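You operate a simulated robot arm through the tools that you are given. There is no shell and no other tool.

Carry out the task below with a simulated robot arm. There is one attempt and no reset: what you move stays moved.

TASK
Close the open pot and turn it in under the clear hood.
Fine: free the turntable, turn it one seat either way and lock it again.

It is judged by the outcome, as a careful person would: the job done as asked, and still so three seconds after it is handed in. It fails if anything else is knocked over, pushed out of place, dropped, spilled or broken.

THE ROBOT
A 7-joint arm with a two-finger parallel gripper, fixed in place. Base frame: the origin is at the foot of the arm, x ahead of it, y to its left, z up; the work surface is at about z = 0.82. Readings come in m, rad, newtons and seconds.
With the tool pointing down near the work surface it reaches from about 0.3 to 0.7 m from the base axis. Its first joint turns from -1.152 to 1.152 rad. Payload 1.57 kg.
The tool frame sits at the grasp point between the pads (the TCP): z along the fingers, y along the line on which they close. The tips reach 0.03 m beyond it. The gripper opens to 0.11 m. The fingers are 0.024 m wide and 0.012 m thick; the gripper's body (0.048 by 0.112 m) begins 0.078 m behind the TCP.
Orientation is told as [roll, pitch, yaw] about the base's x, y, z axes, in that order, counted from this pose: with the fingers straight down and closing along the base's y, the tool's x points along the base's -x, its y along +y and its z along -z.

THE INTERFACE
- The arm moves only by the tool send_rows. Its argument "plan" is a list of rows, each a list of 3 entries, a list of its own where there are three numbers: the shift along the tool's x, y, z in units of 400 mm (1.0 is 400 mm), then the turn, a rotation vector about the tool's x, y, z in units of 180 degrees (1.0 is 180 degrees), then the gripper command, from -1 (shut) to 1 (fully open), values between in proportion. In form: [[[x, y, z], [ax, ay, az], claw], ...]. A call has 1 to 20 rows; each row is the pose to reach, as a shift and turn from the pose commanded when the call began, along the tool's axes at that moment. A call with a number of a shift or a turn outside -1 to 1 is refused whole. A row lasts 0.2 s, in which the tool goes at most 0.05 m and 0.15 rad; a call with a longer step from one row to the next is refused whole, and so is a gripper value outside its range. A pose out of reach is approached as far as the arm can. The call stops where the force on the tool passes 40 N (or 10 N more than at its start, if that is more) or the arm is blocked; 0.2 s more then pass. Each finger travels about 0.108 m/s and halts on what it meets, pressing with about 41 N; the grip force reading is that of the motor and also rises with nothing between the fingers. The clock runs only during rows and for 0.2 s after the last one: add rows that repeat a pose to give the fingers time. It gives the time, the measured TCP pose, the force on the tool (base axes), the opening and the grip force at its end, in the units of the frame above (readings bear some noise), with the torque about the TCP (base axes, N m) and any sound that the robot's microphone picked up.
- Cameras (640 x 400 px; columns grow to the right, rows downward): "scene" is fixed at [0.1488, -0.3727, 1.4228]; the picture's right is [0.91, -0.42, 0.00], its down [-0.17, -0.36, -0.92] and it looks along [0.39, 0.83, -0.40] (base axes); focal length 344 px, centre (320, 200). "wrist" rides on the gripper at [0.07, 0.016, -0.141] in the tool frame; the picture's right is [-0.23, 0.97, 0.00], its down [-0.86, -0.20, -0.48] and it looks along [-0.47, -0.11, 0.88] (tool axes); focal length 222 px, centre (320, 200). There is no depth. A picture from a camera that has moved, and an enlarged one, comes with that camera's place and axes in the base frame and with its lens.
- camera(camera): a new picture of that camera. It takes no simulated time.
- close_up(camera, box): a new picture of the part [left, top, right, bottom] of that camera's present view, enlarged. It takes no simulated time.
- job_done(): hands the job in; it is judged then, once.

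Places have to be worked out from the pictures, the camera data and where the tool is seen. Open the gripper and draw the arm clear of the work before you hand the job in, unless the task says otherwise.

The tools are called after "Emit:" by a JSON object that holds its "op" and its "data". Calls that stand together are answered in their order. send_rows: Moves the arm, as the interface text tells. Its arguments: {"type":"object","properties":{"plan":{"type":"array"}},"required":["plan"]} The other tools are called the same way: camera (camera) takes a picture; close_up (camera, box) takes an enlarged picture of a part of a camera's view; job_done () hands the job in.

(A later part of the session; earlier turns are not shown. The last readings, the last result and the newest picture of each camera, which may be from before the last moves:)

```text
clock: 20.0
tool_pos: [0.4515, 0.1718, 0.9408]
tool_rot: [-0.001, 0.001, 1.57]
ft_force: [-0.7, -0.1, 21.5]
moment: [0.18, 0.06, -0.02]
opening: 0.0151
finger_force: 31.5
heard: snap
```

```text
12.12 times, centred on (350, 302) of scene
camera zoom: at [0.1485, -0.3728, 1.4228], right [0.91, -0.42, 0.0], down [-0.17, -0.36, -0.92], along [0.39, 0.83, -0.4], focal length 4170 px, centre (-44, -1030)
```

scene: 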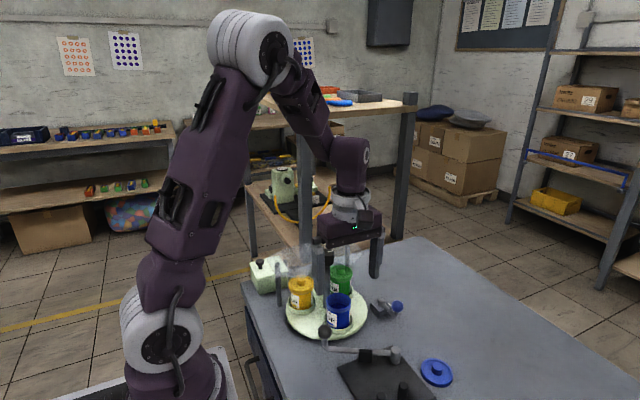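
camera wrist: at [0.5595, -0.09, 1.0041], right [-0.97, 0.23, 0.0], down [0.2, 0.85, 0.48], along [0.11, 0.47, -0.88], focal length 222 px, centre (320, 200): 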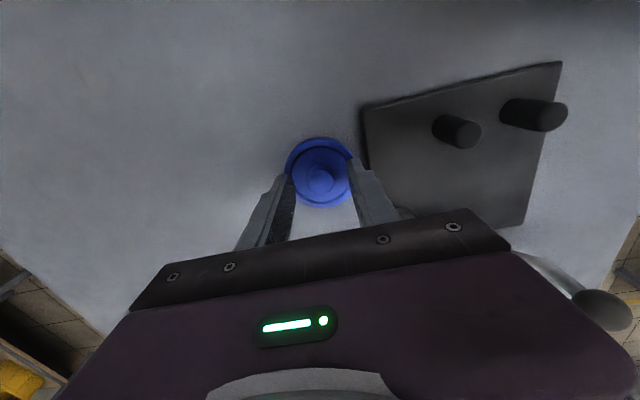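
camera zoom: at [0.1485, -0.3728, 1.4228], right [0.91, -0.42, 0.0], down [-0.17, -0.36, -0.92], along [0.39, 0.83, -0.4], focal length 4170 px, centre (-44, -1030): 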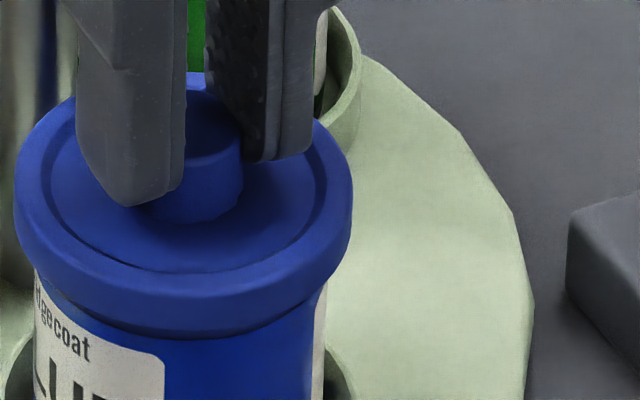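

A "snap" was heard with 21 N, so the lid is snapped on. I ease the pressure, open the fingers, and retreat straight up.

Emit:
{"op": "send_rows", "data": {"plan": [[[0, 0, -0.003], [0, 0, 0], -1], [[0, 0, -0.003], [0, 0, 0], -0.6], [[0, 0, -0.003], [0, 0, 0], -0.3], [[0, 0, -0.003], [0, 0, 0], -0.2], [[0, 0, -0.02], [0, 0, 0], -0.2], [[0, 0, -0.06], [0, 0, 0], -0.2], [[0, 0, -0.12], [0, 0, 0], -0.2], [[0, 0, -0.2], [0, 0, 0], -0.2], [[0, 0, -0.28], [0, 0, 0], -0.2], [[0, 0, -0.28], [0, 0, 0], -0.2]]}}

Emit:
{"op": "close_up", "data": {"camera": "scene", "box": [270, 250, 390, 340]}}

Emit:
{"op": "camera", "data": {"camera": "wrist"}}

```text
clock: 22.2
tool_pos: [0.4505, 0.1723, 1.052]
tool_rot: [0.0, -0.001, 1.57]
ft_force: [-0.2, 0.3, -0.1]
moment: [0.02, -0.01, 0.01]
opening: 0.0439
finger_force: 0.0
```

```text
4.44 times, centred on (330, 295) of scene
camera zoom: at [0.1488, -0.3727, 1.4228], right [0.91, -0.42, 0.0], down [-0.17, -0.36, -0.92], along [0.39, 0.83, -0.4], focal length 1529 px, centre (276, -222)
```

zoom: 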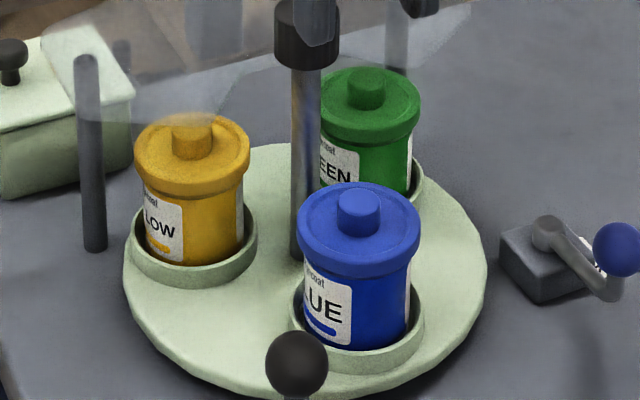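

```text
taken
camera wrist: at [0.4351, 0.1042, 1.1941], right [-0.97, 0.23, 0.0], down [0.2, 0.85, 0.48], along [0.11, 0.47, -0.88], focal length 222 px, centre (320, 200)
```

wrist: 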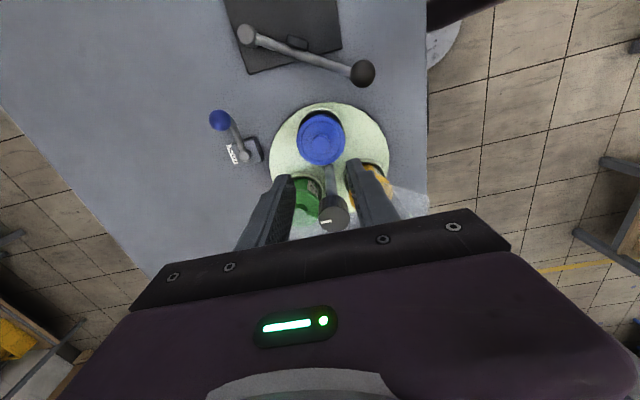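

The lid is on. I compare its seating with the yellow and green pots, and look closely at the lock block.

Emit:
{"op": "close_up", "data": {"camera": "scene", "box": [320, 285, 370, 322]}}

Emit:
{"op": "close_up", "data": {"camera": "scene", "box": [285, 265, 335, 302]}}

Emit:
{"op": "close_up", "data": {"camera": "wrist", "box": [200, 100, 280, 180]}}

Emit:
{"op": "close_up", "data": {"camera": "scene", "box": [360, 290, 420, 335]}}

```text
10.81 times, centred on (345, 304) of scene
camera zoom: at [0.1488, -0.3727, 1.4228], right [0.91, -0.42, 0.0], down [-0.17, -0.36, -0.92], along [0.39, 0.83, -0.4], focal length 3719 px, centre (50, -919)
```

zoom: 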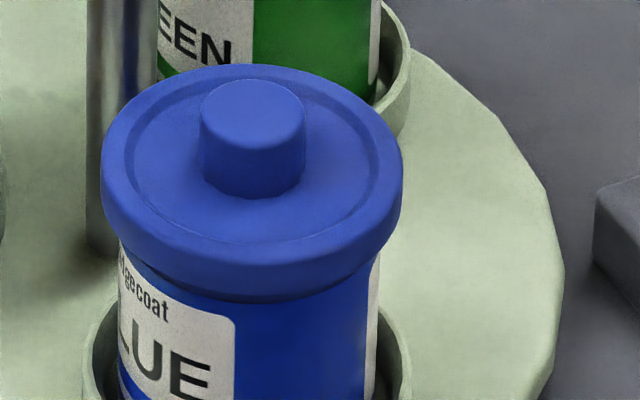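

```text
10.81 times, centred on (310, 284) of scene
camera zoom: at [0.1488, -0.3727, 1.4228], right [0.91, -0.42, 0.0], down [-0.17, -0.36, -0.92], along [0.39, 0.83, -0.4], focal length 3719 px, centre (428, -703)
```

zoom: 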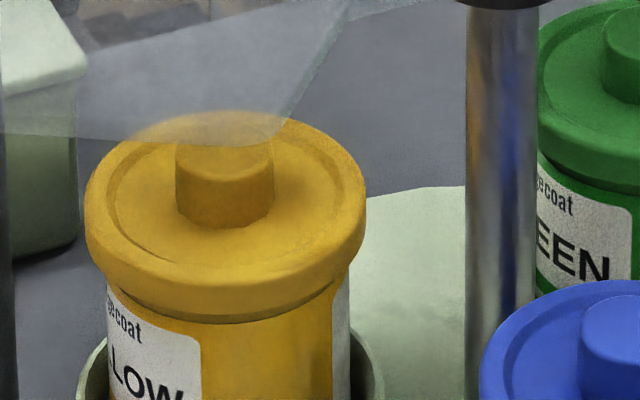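

```text
5.00 times, centred on (240, 140) of wrist
camera zoom: at [0.4351, 0.1042, 1.1941], right [-0.97, 0.23, 0.0], down [0.2, 0.85, 0.48], along [0.11, 0.47, -0.88], focal length 1111 px, centre (720, 500)
```

zoom: 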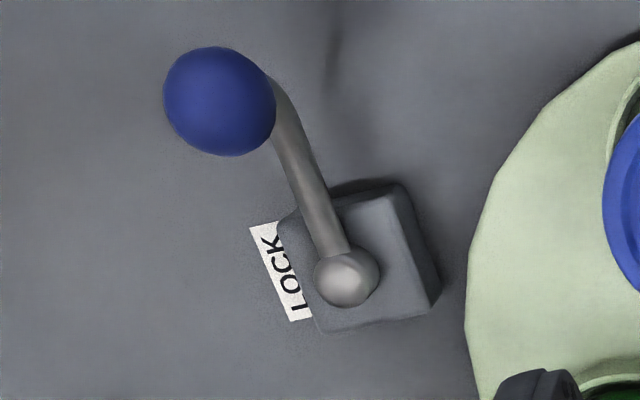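

```text
8.89 times, centred on (390, 312) of scene
camera zoom: at [0.1488, -0.3727, 1.4228], right [0.91, -0.42, 0.0], down [-0.17, -0.36, -0.92], along [0.39, 0.83, -0.4], focal length 3058 px, centre (-302, -800)
```

zoom: 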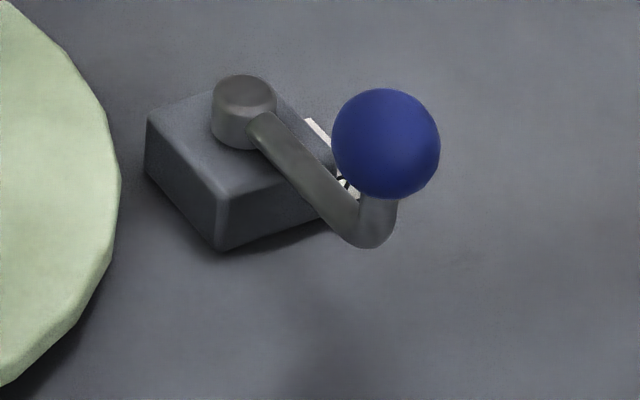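

The blue lid is seated just like the yellow one. Next is the lock: ball at about (0.573, 0.121, 0.886), pivot at (0.571, 0.179). I move above the ball with the fingers around 40 mm apart, to use them as a fork.

Emit:
{"op": "send_rows", "data": {"plan": [[[0.03, -0.076, 0], [0, 0, 0], -0.25], [[0.067, -0.152, 0], [0, 0, 0], -0.25], [[0.1, -0.229, 0], [0, 0, 0], -0.25], [[0.133, -0.305, 0], [0, 0, 0], -0.25], [[0.133, -0.305, 0.1], [0, 0, 0], -0.25], [[0.133, -0.305, 0.2], [0, 0, 0], -0.25], [[0.133, -0.305, 0.2], [0, 0, 0], -0.25]]}}

Emit:
{"op": "camera", "data": {"camera": "wrist"}}

Emit:
{"op": "close_up", "data": {"camera": "wrist", "box": [250, 100, 390, 230]}}

Emit:
{"op": "close_up", "data": {"camera": "scene", "box": [340, 250, 440, 335]}}

```text
clock: 23.8
tool_pos: [0.5722, 0.1179, 0.9728]
tool_rot: [-0.001, 0.0, 1.571]
ft_force: [0.0, 0.4, 0.0]
moment: [0.01, -0.01, 0.03]
opening: 0.0414
finger_force: 0.1
```

```text
taken
camera wrist: at [0.5568, 0.0501, 1.1135], right [-0.97, 0.23, 0.0], down [0.2, 0.86, 0.48], along [0.11, 0.47, -0.88], focal length 222 px, centre (320, 200)
```

wrist: 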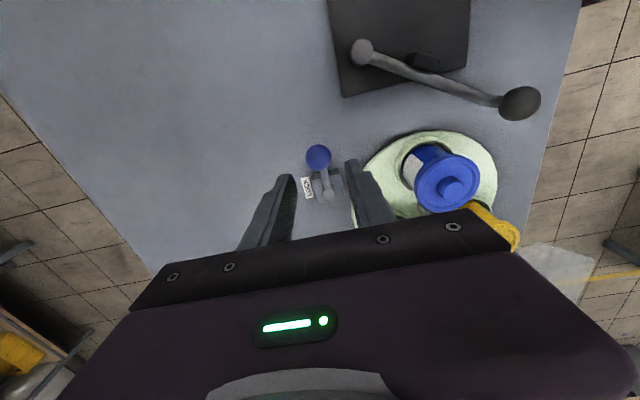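

```text
3.08 times, centred on (320, 165) of wrist
camera zoom: at [0.5568, 0.0501, 1.1135], right [-0.97, 0.23, 0.0], down [0.2, 0.86, 0.48], along [0.11, 0.47, -0.88], focal length 684 px, centre (320, 308)
```

zoom: 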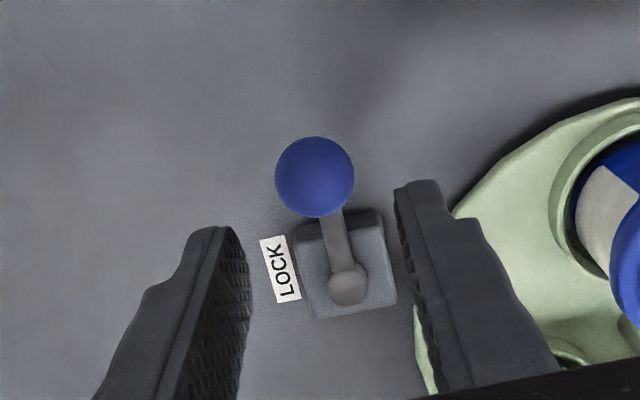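

```text
4.71 times, centred on (390, 292) of scene
camera zoom: at [0.1488, -0.3727, 1.4228], right [0.91, -0.42, 0.0], down [-0.17, -0.36, -0.92], along [0.39, 0.83, -0.4], focal length 1619 px, centre (-9, -235)
```

zoom: 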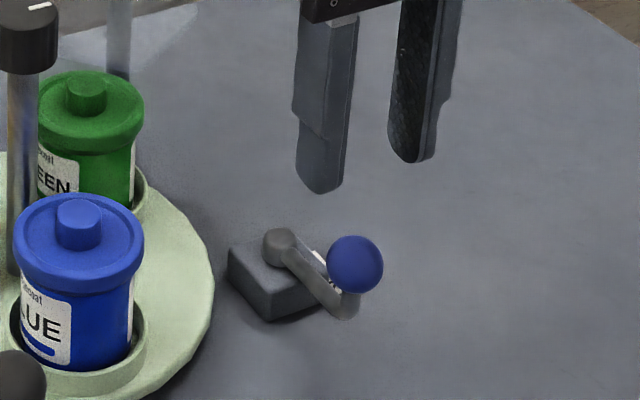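

The lever points straight along −y from its pivot, with the tool centered over the ball. I lower the fork around the ball.

Emit:
{"op": "send_rows", "data": {"plan": [[[-0.002, -0.003, 0.06], [0, 0, 0], -0.25], [[-0.002, -0.003, 0.12], [0, 0, 0], -0.25], [[-0.002, -0.003, 0.17], [0, 0, 0], -0.25], [[-0.002, -0.003, 0.201], [0, 0, 0], -0.25], [[-0.002, -0.003, 0.201], [0, 0, 0], -0.25]]}}

Emit:
{"op": "close_up", "data": {"camera": "wrist", "box": [250, 100, 390, 230]}}

Emit:
{"op": "close_up", "data": {"camera": "scene", "box": [340, 250, 440, 335]}}

```text
clock: 25.0
tool_pos: [0.5747, 0.1192, 0.8911]
tool_rot: [0.0, 0.0, 1.57]
ft_force: [0.5, -0.4, -0.3]
moment: [-0.02, 0.01, 0.04]
opening: 0.0412
finger_force: 0.1
```

```text
3.08 times, centred on (320, 165) of wrist
camera zoom: at [0.5588, 0.051, 1.0333], right [-0.97, 0.23, 0.0], down [0.2, 0.86, 0.48], along [0.11, 0.47, -0.88], focal length 684 px, centre (320, 308)
```

zoom: 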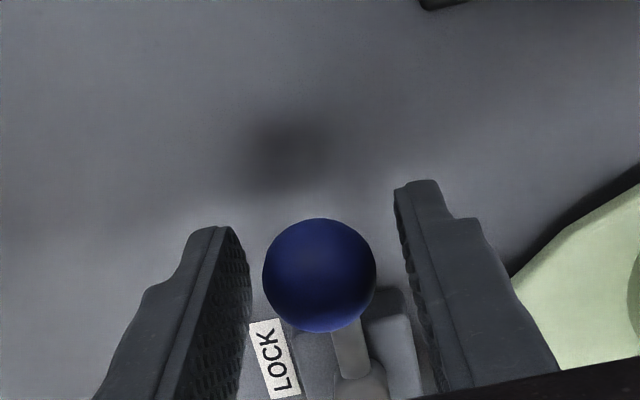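

```text
4.71 times, centred on (390, 292) of scene
camera zoom: at [0.1488, -0.3726, 1.4228], right [0.91, -0.42, 0.0], down [-0.17, -0.36, -0.92], along [0.39, 0.83, -0.4], focal length 1619 px, centre (-9, -235)
```

zoom: 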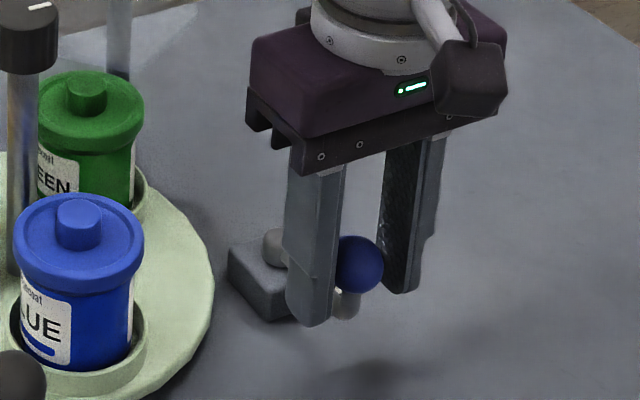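

The ball is inside the fork. I test the +x direction first: move 12 mm gently and read the force.

Emit:
{"op": "send_rows", "data": {"plan": [[[0, -0.01, 0], [0, 0, 0], -0.25], [[0, -0.016, 0], [0, 0, 0], -0.25], [[0, -0.022, 0], [0, 0, 0], -0.25], [[0, -0.028, 0], [0, 0, 0], -0.25], [[0, -0.033, 0], [0, 0, 0], -0.25], [[0, -0.033, 0], [0, 0, 0], -0.25]]}}

Emit:
{"op": "close_up", "data": {"camera": "wrist", "box": [250, 100, 390, 230]}}

```text
clock: 26.4
tool_pos: [0.5854, 0.1195, 0.8914]
tool_rot: [0.001, 0.0, 1.571]
ft_force: [-9.6, -1.8, -0.1]
moment: [-0.14, 0.08, 0.06]
opening: 0.0502
finger_force: 4.7
```

```text
3.08 times, centred on (320, 165) of wrist
camera zoom: at [0.5709, 0.0511, 1.0335], right [-0.97, 0.23, 0.0], down [0.2, 0.86, 0.48], along [0.11, 0.47, -0.88], focal length 684 px, centre (320, 308)
```

zoom: 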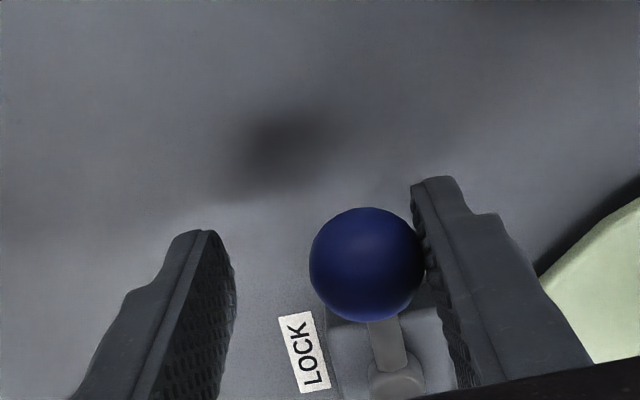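

At 9.6 N the ball stays put in +x (the fingers just yield). I return and test the −x direction the same way.

Emit:
{"op": "send_rows", "data": {"plan": [[[0, 0.01, 0], [0, 0, 0], -0.25], [[0, 0.022, 0], [0, 0, 0], -0.25], [[0, 0.034, 0], [0, 0, 0], -0.25], [[0, 0.046, 0], [0, 0, 0], -0.25], [[0, 0.052, 0], [0, 0, 0], -0.25], [[0, 0.058, 0], [0, 0, 0], -0.25], [[0, 0.062, 0], [0, 0, 0], -0.25], [[0, 0.062, 0], [0, 0, 0], -0.25]]}}

Emit:
{"op": "close_up", "data": {"camera": "wrist", "box": [250, 100, 390, 230]}}

```text
clock: 28.2
tool_pos: [0.5627, 0.1201, 0.8917]
tool_rot: [0.0, 0.0, 1.572]
ft_force: [0.7, -0.5, 0.5]
moment: [0.04, -0.01, 0.03]
opening: 0.042
finger_force: 0.4
```

```text
3.08 times, centred on (320, 165) of wrist
camera zoom: at [0.5467, 0.0512, 1.0331], right [-0.97, 0.23, 0.0], down [0.2, 0.86, 0.48], along [0.11, 0.47, -0.88], focal length 684 px, centre (320, 308)
```

zoom: 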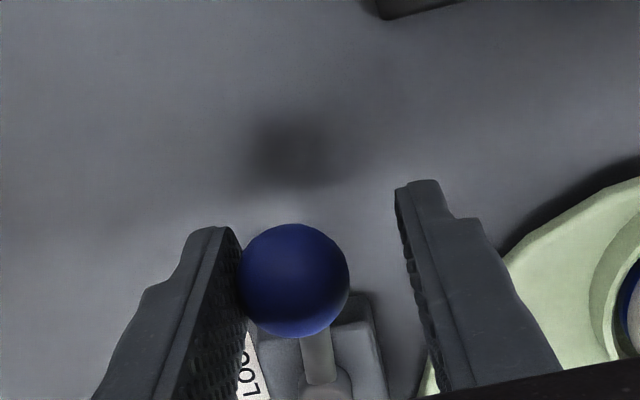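

The ball moves easily toward −x (under 1 N), so the lever frees by swinging clockwise. I narrow the fork slightly and follow the arc about the pivot, turning the gripper along with the lever.

Emit:
{"op": "send_rows", "data": {"plan": [[[0, 0, 0], [0, 0, 0.03], -0.42], [[-0.0035, 0.0068, 0], [0, 0, 0.0637], -0.42], [[-0.0075, 0.0205, 0], [0, 0, 0.0955], -0.42], [[-0.0115, 0.0308, 0], [0, 0, 0.1194], -0.42], [[-0.0163, 0.0405, 0], [0, 0, 0.1432], -0.42], [[-0.0215, 0.05, 0], [0, 0, 0.1671], -0.42], [[-0.0275, 0.059, 0], [0, 0, 0.191], -0.42], [[-0.0275, 0.059, 0], [0, 0, 0.191], -0.42]]}}

Emit:
{"op": "camera", "data": {"camera": "wrist"}}

Emit:
{"op": "close_up", "data": {"camera": "wrist", "box": [250, 100, 390, 230]}}

Emit:
{"op": "close_up", "data": {"camera": "scene", "box": [340, 250, 440, 335]}}

```text
clock: 30.0
tool_pos: [0.5388, 0.1294, 0.8914]
tool_rot: [-0.002, 0.001, 0.971]
ft_force: [-0.5, -0.5, -0.4]
moment: [0.01, -0.02, -0.01]
opening: 0.0319
finger_force: 0.0
```

```text
taken
camera wrist: at [0.4865, 0.0832, 1.0332], right [-0.67, 0.74, 0.0], down [0.65, 0.59, 0.48], along [0.35, 0.32, -0.88], focal length 222 px, centre (320, 200)
```

wrist: 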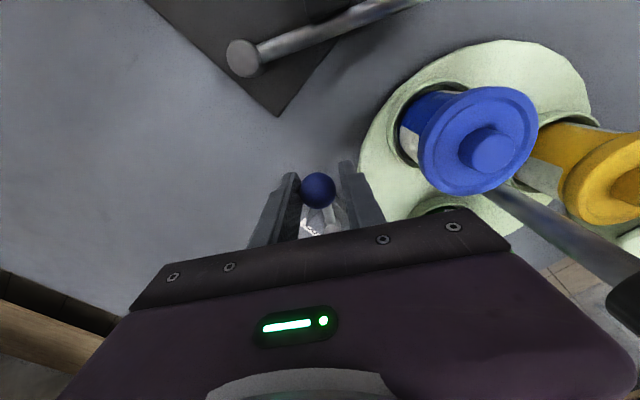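

```text
3.08 times, centred on (320, 165) of wrist
camera zoom: at [0.4865, 0.0832, 1.0332], right [-0.67, 0.74, 0.0], down [0.65, 0.59, 0.48], along [0.35, 0.32, -0.88], focal length 684 px, centre (320, 308)
```

zoom: 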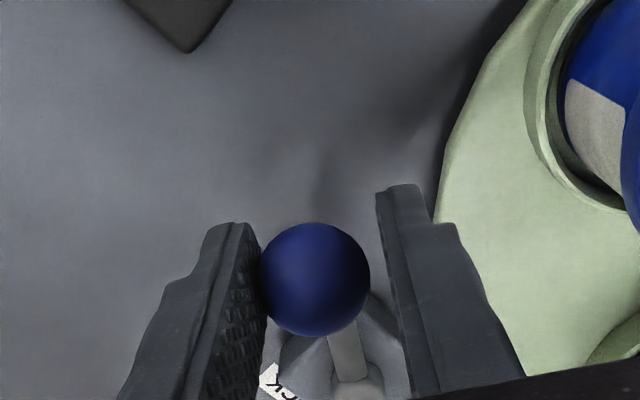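

```text
4.71 times, centred on (390, 292) of scene
camera zoom: at [0.1488, -0.3726, 1.4228], right [0.91, -0.42, 0.0], down [-0.17, -0.36, -0.92], along [0.39, 0.83, -0.4], focal length 1619 px, centre (-9, -235)
```

zoom: 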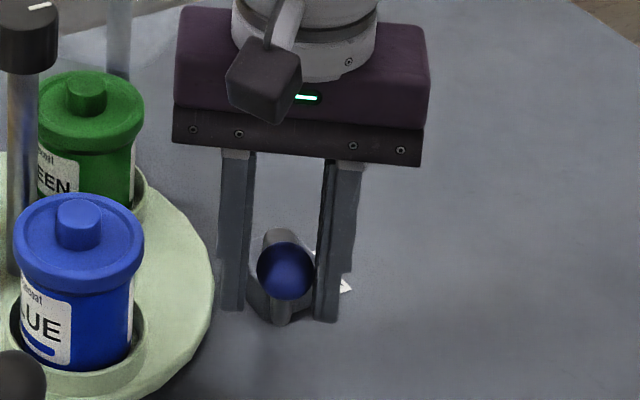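

The lever has turned about 0.6 rad with no resistance and no click yet. I keep following the arc in smaller steps, watching for a stop.

Emit:
{"op": "send_rows", "data": {"plan": [[[-0.0008, 0.0108, 0], [0, 0, 0.0239], -0.42], [[-0.0027, 0.0218, 0], [0, 0, 0.0477], -0.42], [[-0.0048, 0.0324, 0], [0, 0, 0.0716], -0.42], [[-0.008, 0.0426, 0], [0, 0, 0.0955], -0.42], [[-0.008, 0.0426, 0], [0, 0, 0.0955], -0.42]]}}

Emit:
{"op": "close_up", "data": {"camera": "wrist", "box": [250, 100, 390, 230]}}

Emit:
{"op": "close_up", "data": {"camera": "scene", "box": [310, 250, 430, 345]}}

```text
clock: 31.2
tool_pos: [0.5274, 0.1422, 0.8914]
tool_rot: [-0.002, 0.0, 0.671]
ft_force: [-0.2, -0.6, 0.4]
moment: [0.01, 0.0, -0.01]
opening: 0.0329
finger_force: 0.6
```

```text
3.08 times, centred on (320, 165) of wrist
camera zoom: at [0.4623, 0.1135, 1.0329], right [-0.43, 0.9, 0.0], down [0.79, 0.37, 0.48], along [0.43, 0.2, -0.88], focal length 684 px, centre (320, 308)
```

zoom: 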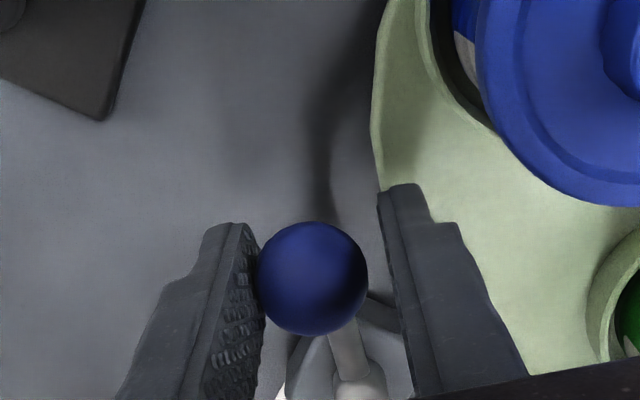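

```text
4.21 times, centred on (370, 298) of scene
camera zoom: at [0.1488, -0.3727, 1.4228], right [0.91, -0.42, 0.0], down [-0.17, -0.36, -0.92], along [0.39, 0.83, -0.4], focal length 1448 px, centre (110, -210)
```

zoom: 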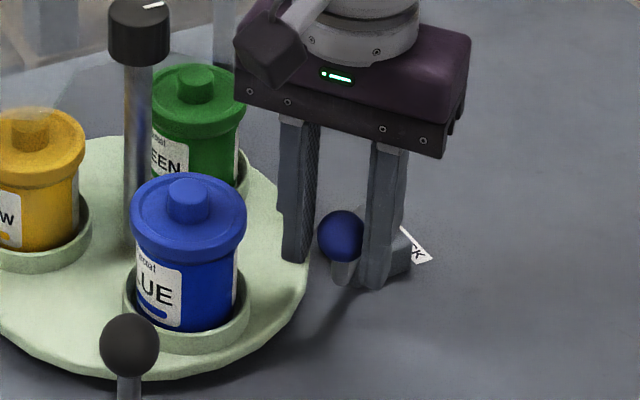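

At about 52° the lever still moves with little force. I advance another 8° and check again.

Emit:
{"op": "send_rows", "data": {"plan": [[[-0.0007, 0.011, 0], [0, 0, 0.0239], -0.42], [[-0.002, 0.0215, 0], [0, 0, 0.0477], -0.42], [[-0.002, 0.0215, 0], [0, 0, 0.0477], -0.42]]}}

Emit:
{"op": "close_up", "data": {"camera": "wrist", "box": [250, 100, 390, 230]}}

Emit:
{"op": "close_up", "data": {"camera": "scene", "box": [310, 250, 430, 345]}}

```text
clock: 32.0
tool_pos: [0.5227, 0.1495, 0.891]
tool_rot: [-0.001, -0.002, 0.519]
ft_force: [12.1, -11.2, 2.8]
moment: [-0.12, -0.2, 0.09]
opening: 0.046
finger_force: 8.1
```

```text
3.08 times, centred on (320, 165) of wrist
camera zoom: at [0.4542, 0.1301, 1.0331], right [-0.29, 0.96, 0.0], down [0.84, 0.25, 0.48], along [0.46, 0.14, -0.88], focal length 684 px, centre (320, 308)
```

zoom: 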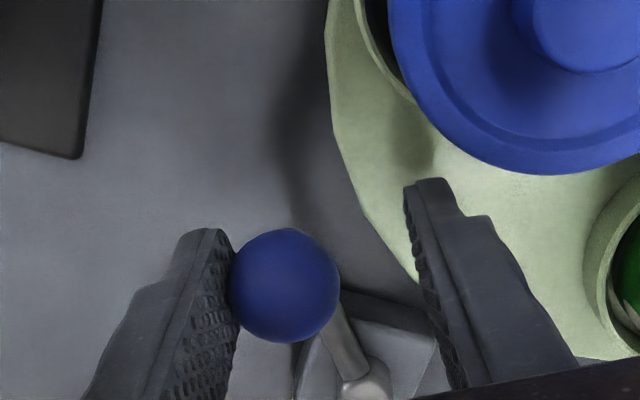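

```text
4.21 times, centred on (370, 298) of scene
camera zoom: at [0.1491, -0.373, 1.4227], right [0.91, -0.42, 0.0], down [-0.17, -0.36, -0.92], along [0.39, 0.83, -0.4], focal length 1448 px, centre (110, -210)
```

zoom: 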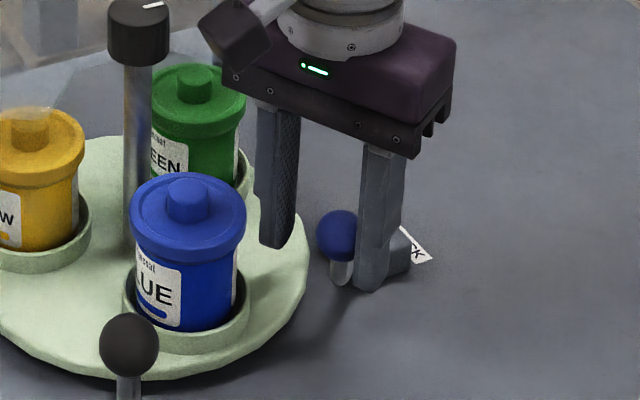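

The lever has reached its end stop (about 50° of swing; 16 N and it stays). I center the fork back on the ball so nothing drags, then lift straight up.

Emit:
{"op": "send_rows", "data": {"plan": [[[-0.0005, -0.013, 0], [0, 0, 0], -0.35], [[-0.001, -0.026, 0], [0, 0, 0], -0.2], [[-0.001, -0.026, -0.03], [0, 0, 0], -0.2], [[-0.001, -0.026, -0.1], [0, 0, 0], -0.2], [[-0.001, -0.026, -0.2], [0, 0, 0], -0.2], [[-0.001, -0.026, -0.3], [0, 0, 0], -0.2], [[-0.001, -0.026, -0.395], [0, 0, 0], -0.2], [[-0.001, -0.026, -0.395], [0, 0, 0], -0.2]]}}

Emit:
{"op": "camera", "data": {"camera": "wrist"}}

Emit:
{"op": "close_up", "data": {"camera": "scene", "box": [270, 240, 430, 345]}}

```text
clock: 33.8
tool_pos: [0.5277, 0.141, 1.0504]
tool_rot: [0.0, -0.002, 0.52]
ft_force: [-0.6, 0.0, -0.4]
moment: [-0.02, -0.01, 0.03]
opening: 0.044
finger_force: 0.0
```

```text
taken
camera wrist: at [0.4594, 0.1216, 1.1919], right [-0.29, 0.96, 0.0], down [0.84, 0.25, 0.48], along [0.46, 0.14, -0.88], focal length 222 px, centre (320, 200)
```

wrist: 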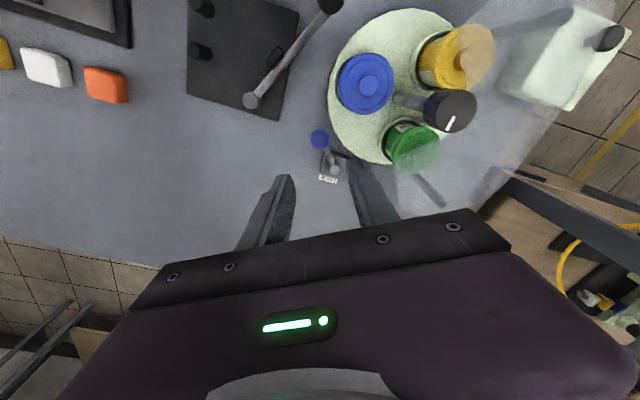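

```text
3.81 times, centred on (350, 292) of scene
camera zoom: at [0.1488, -0.3727, 1.4228], right [0.91, -0.42, 0.0], down [-0.17, -0.36, -0.92], along [0.39, 0.83, -0.4], focal length 1311 px, centre (206, -152)
```

zoom: 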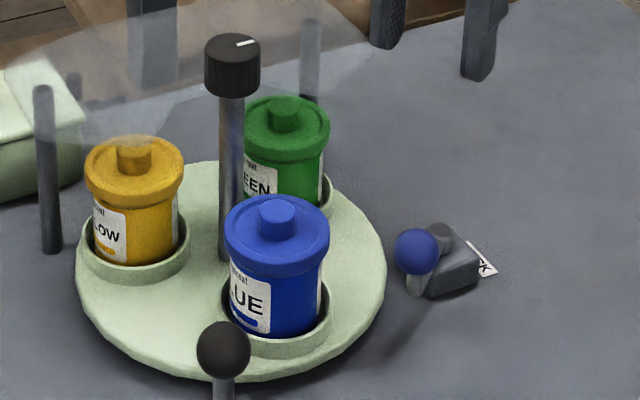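

The lever is parked at its free stop, clear of the disc. Now I zoom on the post knob to locate its axis accurately.

Emit:
{"op": "close_up", "data": {"camera": "wrist", "box": [390, 60, 510, 150]}}

Emit:
{"op": "close_up", "data": {"camera": "scene", "box": [300, 235, 360, 280]}}

```text
4.44 times, centred on (450, 105) of wrist
camera zoom: at [0.4594, 0.1216, 1.1919], right [-0.29, 0.96, 0.0], down [0.84, 0.25, 0.48], along [0.46, 0.14, -0.88], focal length 987 px, centre (-258, 622)
```

zoom: 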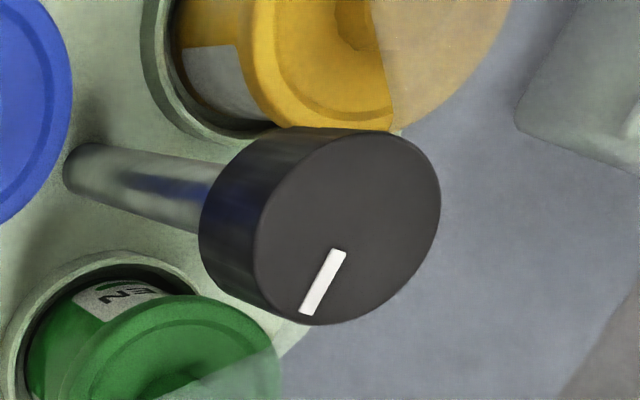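

```text
8.89 times, centred on (330, 258) of scene
camera zoom: at [0.1488, -0.3727, 1.4228], right [0.91, -0.42, 0.0], down [-0.17, -0.36, -0.92], along [0.39, 0.83, -0.4], focal length 3058 px, centre (231, -311)
```

zoom: 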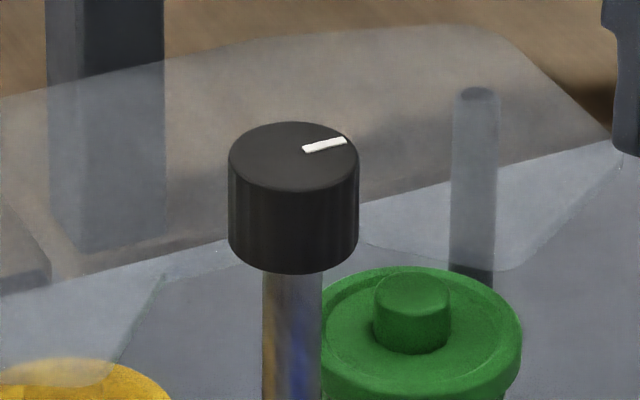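

The knob's axis is near (0.449, 0.237), top z ≈ 0.993, about 34 mm wide and 23 mm tall, and the hood is below its bottom. I rise, turn back to 90° yaw and hover directly over it to refine the center.

Emit:
{"op": "send_rows", "data": {"plan": [[[0.003, 0.02, -0.05], [0, 0, -0.03], 0.1], [[0.01, 0.06, -0.1], [0, 0, -0.07], 0.1], [[0.017, 0.1, -0.11], [0, 0, -0.115], 0.1], [[0.025, 0.145, -0.11], [0, 0, -0.16], 0.1], [[0.033, 0.19, -0.11], [0, 0, -0.205], 0.1], [[0.041, 0.235, -0.11], [0, 0, -0.25], 0.1], [[0.048, 0.275, -0.11], [0, 0, -0.295], 0.1], [[0.0531, 0.303, -0.11], [0, 0, -0.3342], 0.1], [[0.0531, 0.303, -0.11], [0, 0, -0.3342], 0.1], [[0.0531, 0.303, -0.11], [0, 0, -0.3342], 0.1]]}}

Emit:
{"op": "camera", "data": {"camera": "wrist"}}

Emit:
{"op": "close_up", "data": {"camera": "wrist", "box": [270, 110, 370, 185]}}

Emit:
{"op": "close_up", "data": {"camera": "scene", "box": [270, 200, 390, 290]}}

```text
clock: 36.0
tool_pos: [0.4494, 0.2347, 1.0933]
tool_rot: [0.0, 0.0, 1.571]
ft_force: [0.2, -0.4, -0.4]
moment: [0.02, 0.01, -0.01]
opening: 0.0604
finger_force: 0.0
```

```text
taken
camera wrist: at [0.4328, 0.1669, 1.235], right [-0.97, 0.23, 0.0], down [0.2, 0.86, 0.48], along [0.11, 0.47, -0.88], focal length 222 px, centre (320, 200)
```

wrist: 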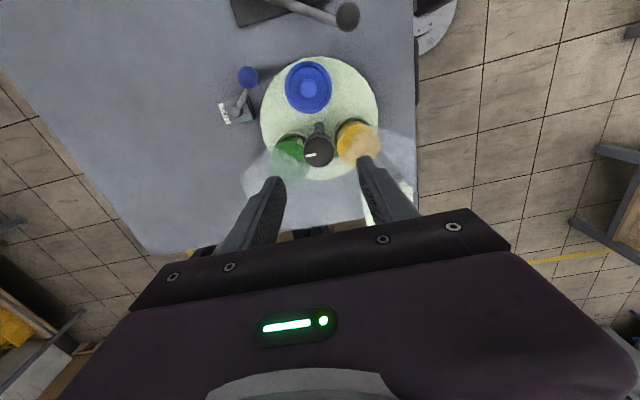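

```text
5.33 times, centred on (320, 148) of wrist
camera zoom: at [0.4328, 0.1669, 1.235], right [-0.97, 0.23, 0.0], down [0.2, 0.86, 0.48], along [0.11, 0.47, -0.88], focal length 1185 px, centre (320, 480)
```

zoom: 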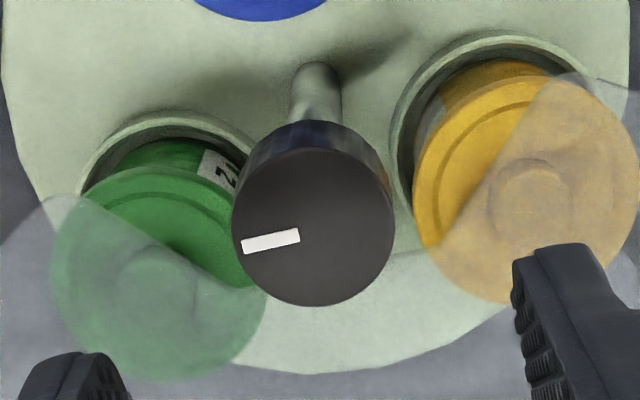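

```text
4.44 times, centred on (330, 245) of scene
camera zoom: at [0.1488, -0.3726, 1.4228], right [0.91, -0.42, 0.0], down [-0.17, -0.36, -0.92], along [0.39, 0.83, -0.4], focal length 1529 px, centre (276, 0)
```

zoom: 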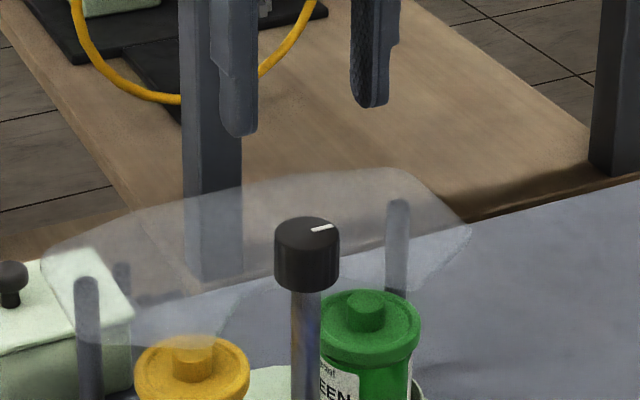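

The refined knob center is (0.4504, 0.2373), and the white mark points along +x. I correct 1.6 mm in x and lower the open fingers around the knob, tips staying above the hood.

Emit:
{"op": "send_rows", "data": {"plan": [[[-0.001, -0.004, 0.07], [0, 0, 0], 0.1], [[-0.001, -0.004, 0.14], [0, 0, 0], 0.1], [[-0.001, -0.004, 0.19], [0, 0, 0], 0.1], [[-0.001, -0.004, 0.218], [0, 0, 0], 0.1], [[-0.001, -0.004, 0.218], [0, 0, 0], 0.1]]}}

Emit:
{"op": "close_up", "data": {"camera": "wrist", "box": [250, 100, 390, 230]}}

Emit:
{"op": "close_up", "data": {"camera": "scene", "box": [270, 220, 390, 310]}}

```text
clock: 37.2
tool_pos: [0.4485, 0.2367, 1.0057]
tool_rot: [0.0, 0.001, 1.571]
ft_force: [0.1, 0.2, -0.1]
moment: [0.01, -0.02, -0.01]
opening: 0.0604
finger_force: 0.0
```

```text
3.08 times, centred on (320, 165) of wrist
camera zoom: at [0.4338, 0.1678, 1.1477], right [-0.97, 0.23, 0.0], down [0.2, 0.86, 0.48], along [0.11, 0.47, -0.88], focal length 684 px, centre (320, 308)
```

zoom: 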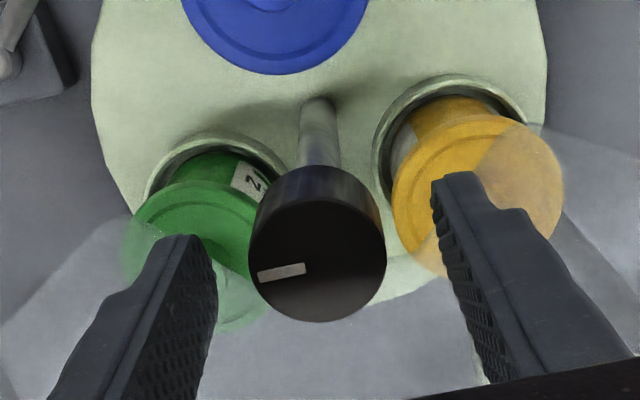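

```text
4.44 times, centred on (330, 265) of scene
camera zoom: at [0.1488, -0.3726, 1.4228], right [0.91, -0.42, 0.0], down [-0.17, -0.36, -0.92], along [0.39, 0.83, -0.4], focal length 1529 px, centre (276, -89)
```

zoom: 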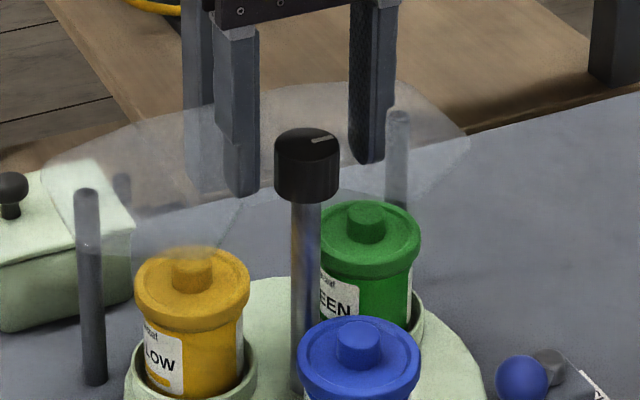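

Fingers straddle the knob evenly. I make a ~1 mm centering correction and close on it.

Emit:
{"op": "send_rows", "data": {"plan": [[[0.0027, -0.0015, 0], [0, 0, 0], 0.1], [[0.0027, -0.0015, 0], [0, 0, 0], -0.3], [[0.0027, -0.0015, 0], [0, 0, 0], -1], [[0.0027, -0.0015, 0], [0, 0, 0], -1], [[0.0027, -0.0015, 0], [0, 0, 0], -1]]}}

Emit:
{"op": "close_up", "data": {"camera": "wrist", "box": [250, 100, 390, 230]}}

```text
clock: 38.4
tool_pos: [0.4505, 0.2349, 1.006]
tool_rot: [0.0, 0.0, 1.572]
ft_force: [-4.8, -0.9, -0.5]
moment: [0.03, -0.3, 0.02]
opening: 0.0335
finger_force: 41.1
```

```text
3.08 times, centred on (320, 165) of wrist
camera zoom: at [0.4342, 0.1666, 1.148], right [-0.97, 0.23, 0.0], down [0.2, 0.86, 0.48], along [0.11, 0.47, -0.88], focal length 684 px, centre (320, 308)
```

zoom: 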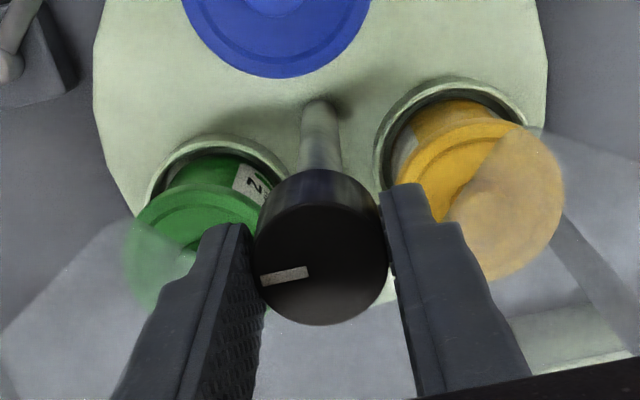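

The knob is held (33.5 mm, 41 N) with only a small side load. I start turning clockwise by a small angle to test that the table is free.

Emit:
{"op": "send_rows", "data": {"plan": [[[0, 0.001, 0], [0, 0, 0.016], -1], [[0, 0.001, 0], [0, 0, 0.036], -1], [[0, 0.001, 0], [0, 0, 0.06], -1], [[0, 0.001, 0], [0, 0, 0.084], -1], [[0, 0.001, 0], [0, 0, 0.084], -1]]}}

Emit:
{"op": "close_up", "data": {"camera": "wrist", "box": [250, 100, 390, 230]}}

Emit:
{"op": "close_up", "data": {"camera": "scene", "box": [270, 240, 430, 345]}}

```text
clock: 39.6
tool_pos: [0.4492, 0.235, 1.0057]
tool_rot: [0.001, 0.0, 1.305]
ft_force: [-7.8, -2.7, 0.4]
moment: [0.12, -0.23, 0.0]
opening: 0.0339
finger_force: 41.7
```

```text
3.08 times, centred on (320, 165) of wrist
camera zoom: at [0.4165, 0.1733, 1.1481], right [-0.88, 0.47, 0.0], down [0.42, 0.77, 0.48], along [0.23, 0.42, -0.88], focal length 684 px, centre (320, 308)
```

zoom: 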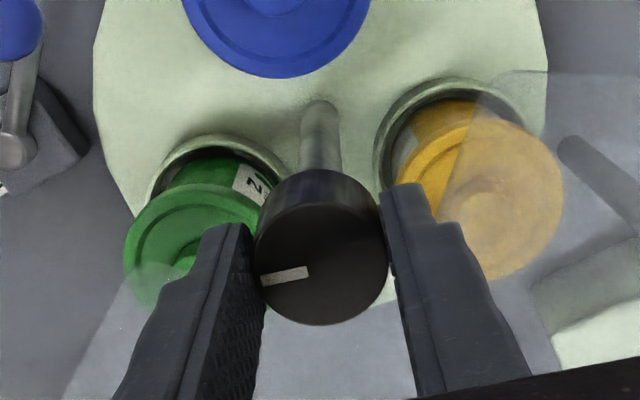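

```text
3.81 times, centred on (350, 292) of scene
camera zoom: at [0.1486, -0.3727, 1.4228], right [0.91, -0.42, 0.0], down [-0.17, -0.36, -0.92], along [0.39, 0.83, -0.4], focal length 1311 px, centre (206, -152)
```

zoom: 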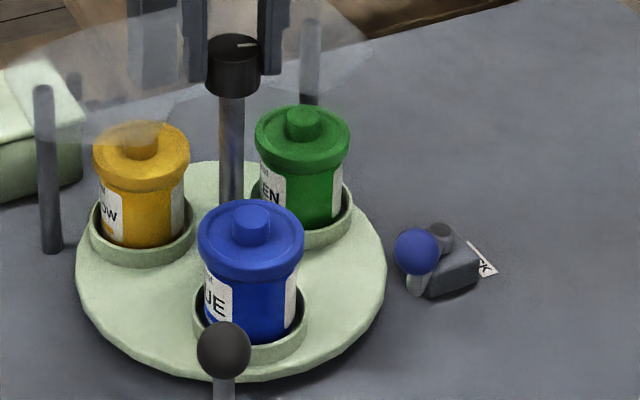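

The pots turn with the knob at nearly zero torque. I nudge the tool to reduce the side load and continue clockwise.

Emit:
{"op": "send_rows", "data": {"plan": [[[0.001, 0.002, 0], [0, 0, 0.02], -1], [[0.001, 0.002, 0], [0, 0, 0.048], -1], [[0.001, 0.002, 0], [0, 0, 0.08], -1], [[0.001, 0.002, 0], [0, 0, 0.112], -1], [[0.001, 0.002, 0], [0, 0, 0.144], -1], [[0.001, 0.002, 0], [0, 0, 0.176], -1], [[0.001, 0.002, 0], [0, 0, 0.2], -1], [[0.001, 0.002, 0], [0, 0, 0.2], -1]]}}

Emit:
{"op": "close_up", "data": {"camera": "scene", "box": [270, 240, 430, 345]}}

```text
clock: 41.4
tool_pos: [0.4494, 0.2338, 1.0061]
tool_rot: [0.0, -0.003, 0.676]
ft_force: [5.2, -1.3, 3.0]
moment: [0.32, -0.03, -0.03]
opening: 0.0339
finger_force: 41.6
```

```text
3.81 times, centred on (350, 292) of scene
camera zoom: at [0.1489, -0.3727, 1.4228], right [0.91, -0.42, 0.0], down [-0.17, -0.36, -0.92], along [0.39, 0.83, -0.4], focal length 1311 px, centre (206, -152)
```

zoom: 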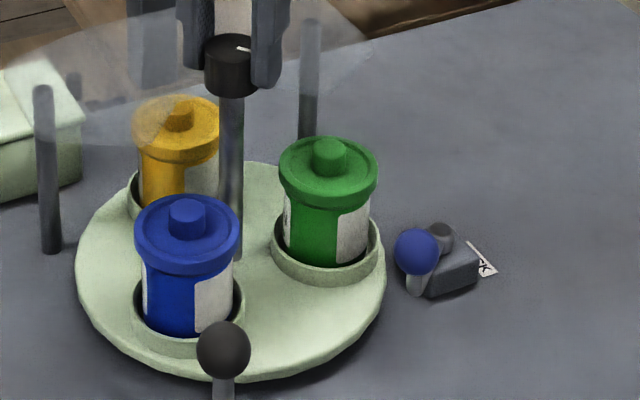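

Turned about 51° so far, loads small and the green pot clears the lever ball. I continue.

Emit:
{"op": "send_rows", "data": {"plan": [[[0, 0, 0], [0, 0, 0.02], -1], [[0, 0, 0], [0, 0, 0.048], -1], [[0, 0, 0], [0, 0, 0.08], -1], [[0, 0, 0], [0, 0, 0.112], -1], [[0, 0, 0], [0, 0, 0.144], -1], [[0, 0, 0], [0, 0, 0.176], -1], [[0, 0, 0], [0, 0, 0.2], -1], [[0, 0, 0], [0, 0, 0.2], -1]]}}

Emit:
{"op": "close_up", "data": {"camera": "scene", "box": [270, 240, 430, 345]}}

```text
clock: 43.2
tool_pos: [0.4495, 0.235, 1.0058]
tool_rot: [0.001, 0.0, 0.049]
ft_force: [8.9, 0.1, -4.2]
moment: [0.51, -0.43, -0.01]
opening: 0.0335
finger_force: 41.3
```

```text
3.81 times, centred on (350, 292) of scene
camera zoom: at [0.1491, -0.3726, 1.4228], right [0.91, -0.42, 0.0], down [-0.17, -0.36, -0.92], along [0.39, 0.83, -0.4], focal length 1311 px, centre (206, -152)
```

zoom: 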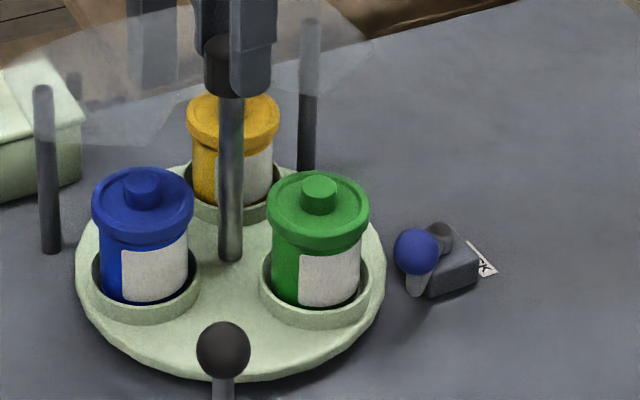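

Turned ~87°. I finish the remaining 33° to make one full 120° seat step.

Emit:
{"op": "send_rows", "data": {"plan": [[[-0.0012, 0, 0], [0, 0, 0.02], -1], [[-0.0012, 0, 0], [0, 0, 0.048], -1], [[-0.0012, 0, 0], [0, 0, 0.08], -1], [[-0.0012, 0, 0], [0, 0, 0.112], -1], [[-0.0012, 0, 0], [0, 0, 0.144], -1], [[-0.0012, 0, 0], [0, 0, 0.168], -1], [[-0.0012, 0, 0], [0, 0, 0.1827], -1], [[-0.0012, 0, 0], [0, 0, 0.1827], -1], [[-0.0012, 0, 0], [0, 0, 0.1827], -1]]}}

Emit:
{"op": "close_up", "data": {"camera": "scene", "box": [270, 240, 430, 345]}}

Emit:
{"op": "camera", "data": {"camera": "wrist"}}

Emit:
{"op": "close_up", "data": {"camera": "wrist", "box": [250, 100, 390, 230]}}

```text
clock: 45.2
tool_pos: [0.4511, 0.2349, 1.0063]
tool_rot: [0.0, -0.001, -0.526]
ft_force: [0.1, -0.9, -6.7]
moment: [0.54, -0.03, -0.02]
opening: 0.0333
finger_force: 41.2
```

```text
3.81 times, centred on (350, 292) of scene
camera zoom: at [0.1489, -0.3726, 1.4228], right [0.91, -0.42, 0.0], down [-0.17, -0.36, -0.92], along [0.39, 0.83, -0.4], focal length 1311 px, centre (206, -152)
```

zoom: 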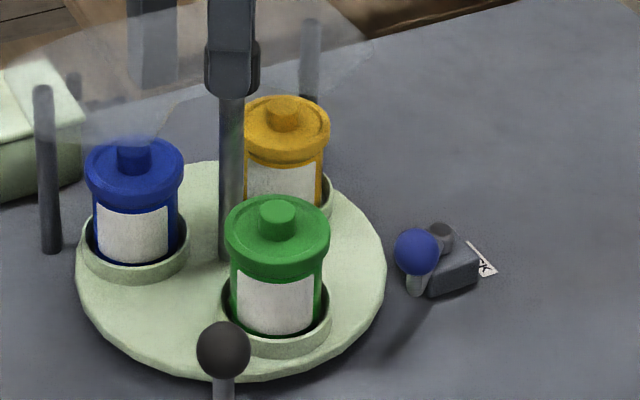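

```text
taken
camera wrist: at [0.3983, 0.2853, 1.148], right [0.68, 0.73, 0.0], down [0.64, -0.6, 0.48], along [0.35, -0.33, -0.88], focal length 222 px, centre (320, 200)
```

wrist: 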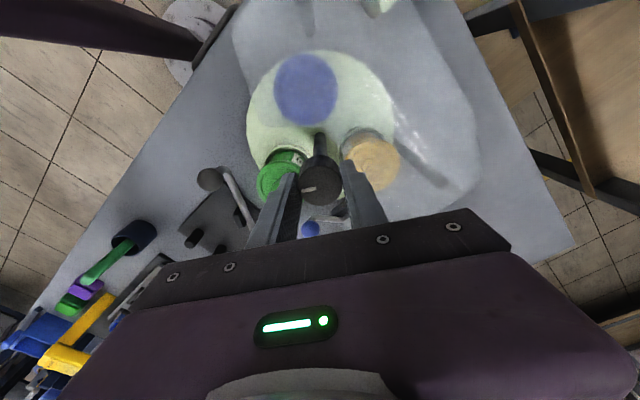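

```text
3.08 times, centred on (320, 165) of wrist
camera zoom: at [0.3983, 0.2853, 1.148], right [0.68, 0.73, 0.0], down [0.64, -0.6, 0.48], along [0.35, -0.33, -0.88], focal length 684 px, centre (320, 308)
```

zoom: 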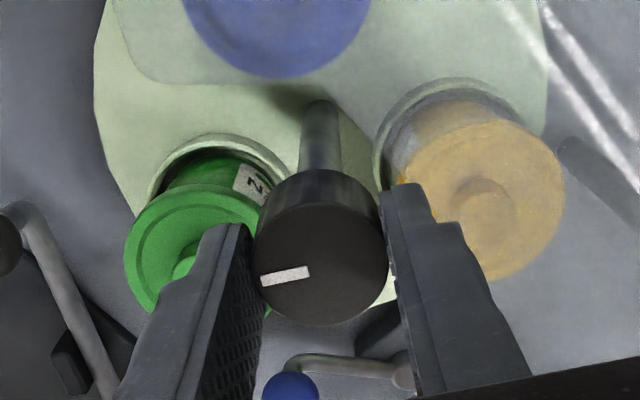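

All three pots sit exactly one seat over (blue where yellow was, under the hood). I release the knob and rise.

Emit:
{"op": "send_rows", "data": {"plan": [[[0, 0, 0], [0, 0, 0], -0.6], [[0, 0, 0], [0, 0, 0], -0.2], [[0, 0, 0], [0, 0, 0], 0.1], [[0, 0, -0.03], [0, 0, 0], 0.1], [[0, 0, -0.1], [0, 0, 0], 0.1], [[0, 0, -0.18], [0, 0, 0], 0.1], [[0, 0, -0.25], [0, 0, 0], 0.1], [[0, 0, -0.25], [0, 0, 0], 0.1]]}}

Emit:
{"op": "close_up", "data": {"camera": "scene", "box": [270, 240, 430, 345]}}

Emit:
{"op": "close_up", "data": {"camera": "wrist", "box": [220, 20, 460, 220]}}

```text
clock: 47.0
tool_pos: [0.4506, 0.2341, 1.1069]
tool_rot: [-0.001, 0.0, -0.524]
ft_force: [0.4, 0.1, 0.6]
moment: [-0.03, -0.01, -0.01]
opening: 0.0608
finger_force: 0.1
```

```text
3.81 times, centred on (350, 292) of scene
camera zoom: at [0.1488, -0.3727, 1.4228], right [0.91, -0.42, 0.0], down [-0.17, -0.36, -0.92], along [0.39, 0.83, -0.4], focal length 1311 px, centre (206, -152)
```

zoom: 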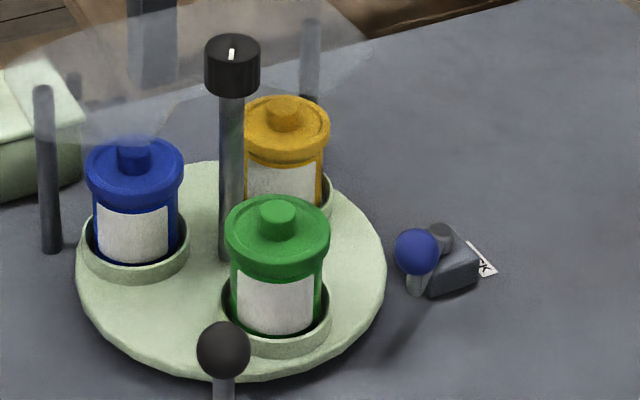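

```text
2.00 times, centred on (340, 120) of wrist
camera zoom: at [0.3988, 0.2846, 1.2487], right [0.68, 0.73, 0.0], down [0.64, -0.6, 0.48], along [0.35, -0.33, -0.88], focal length 444 px, centre (280, 360)
```

zoom: 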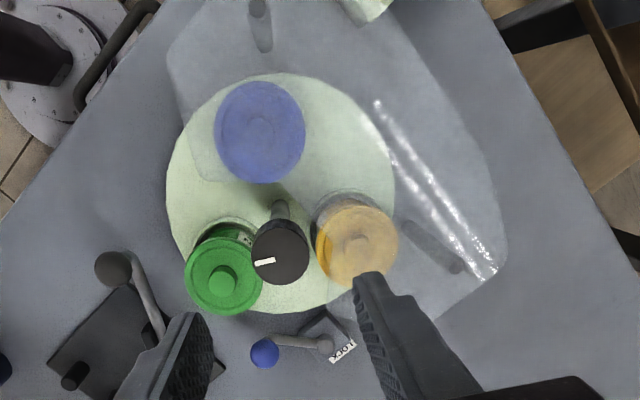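

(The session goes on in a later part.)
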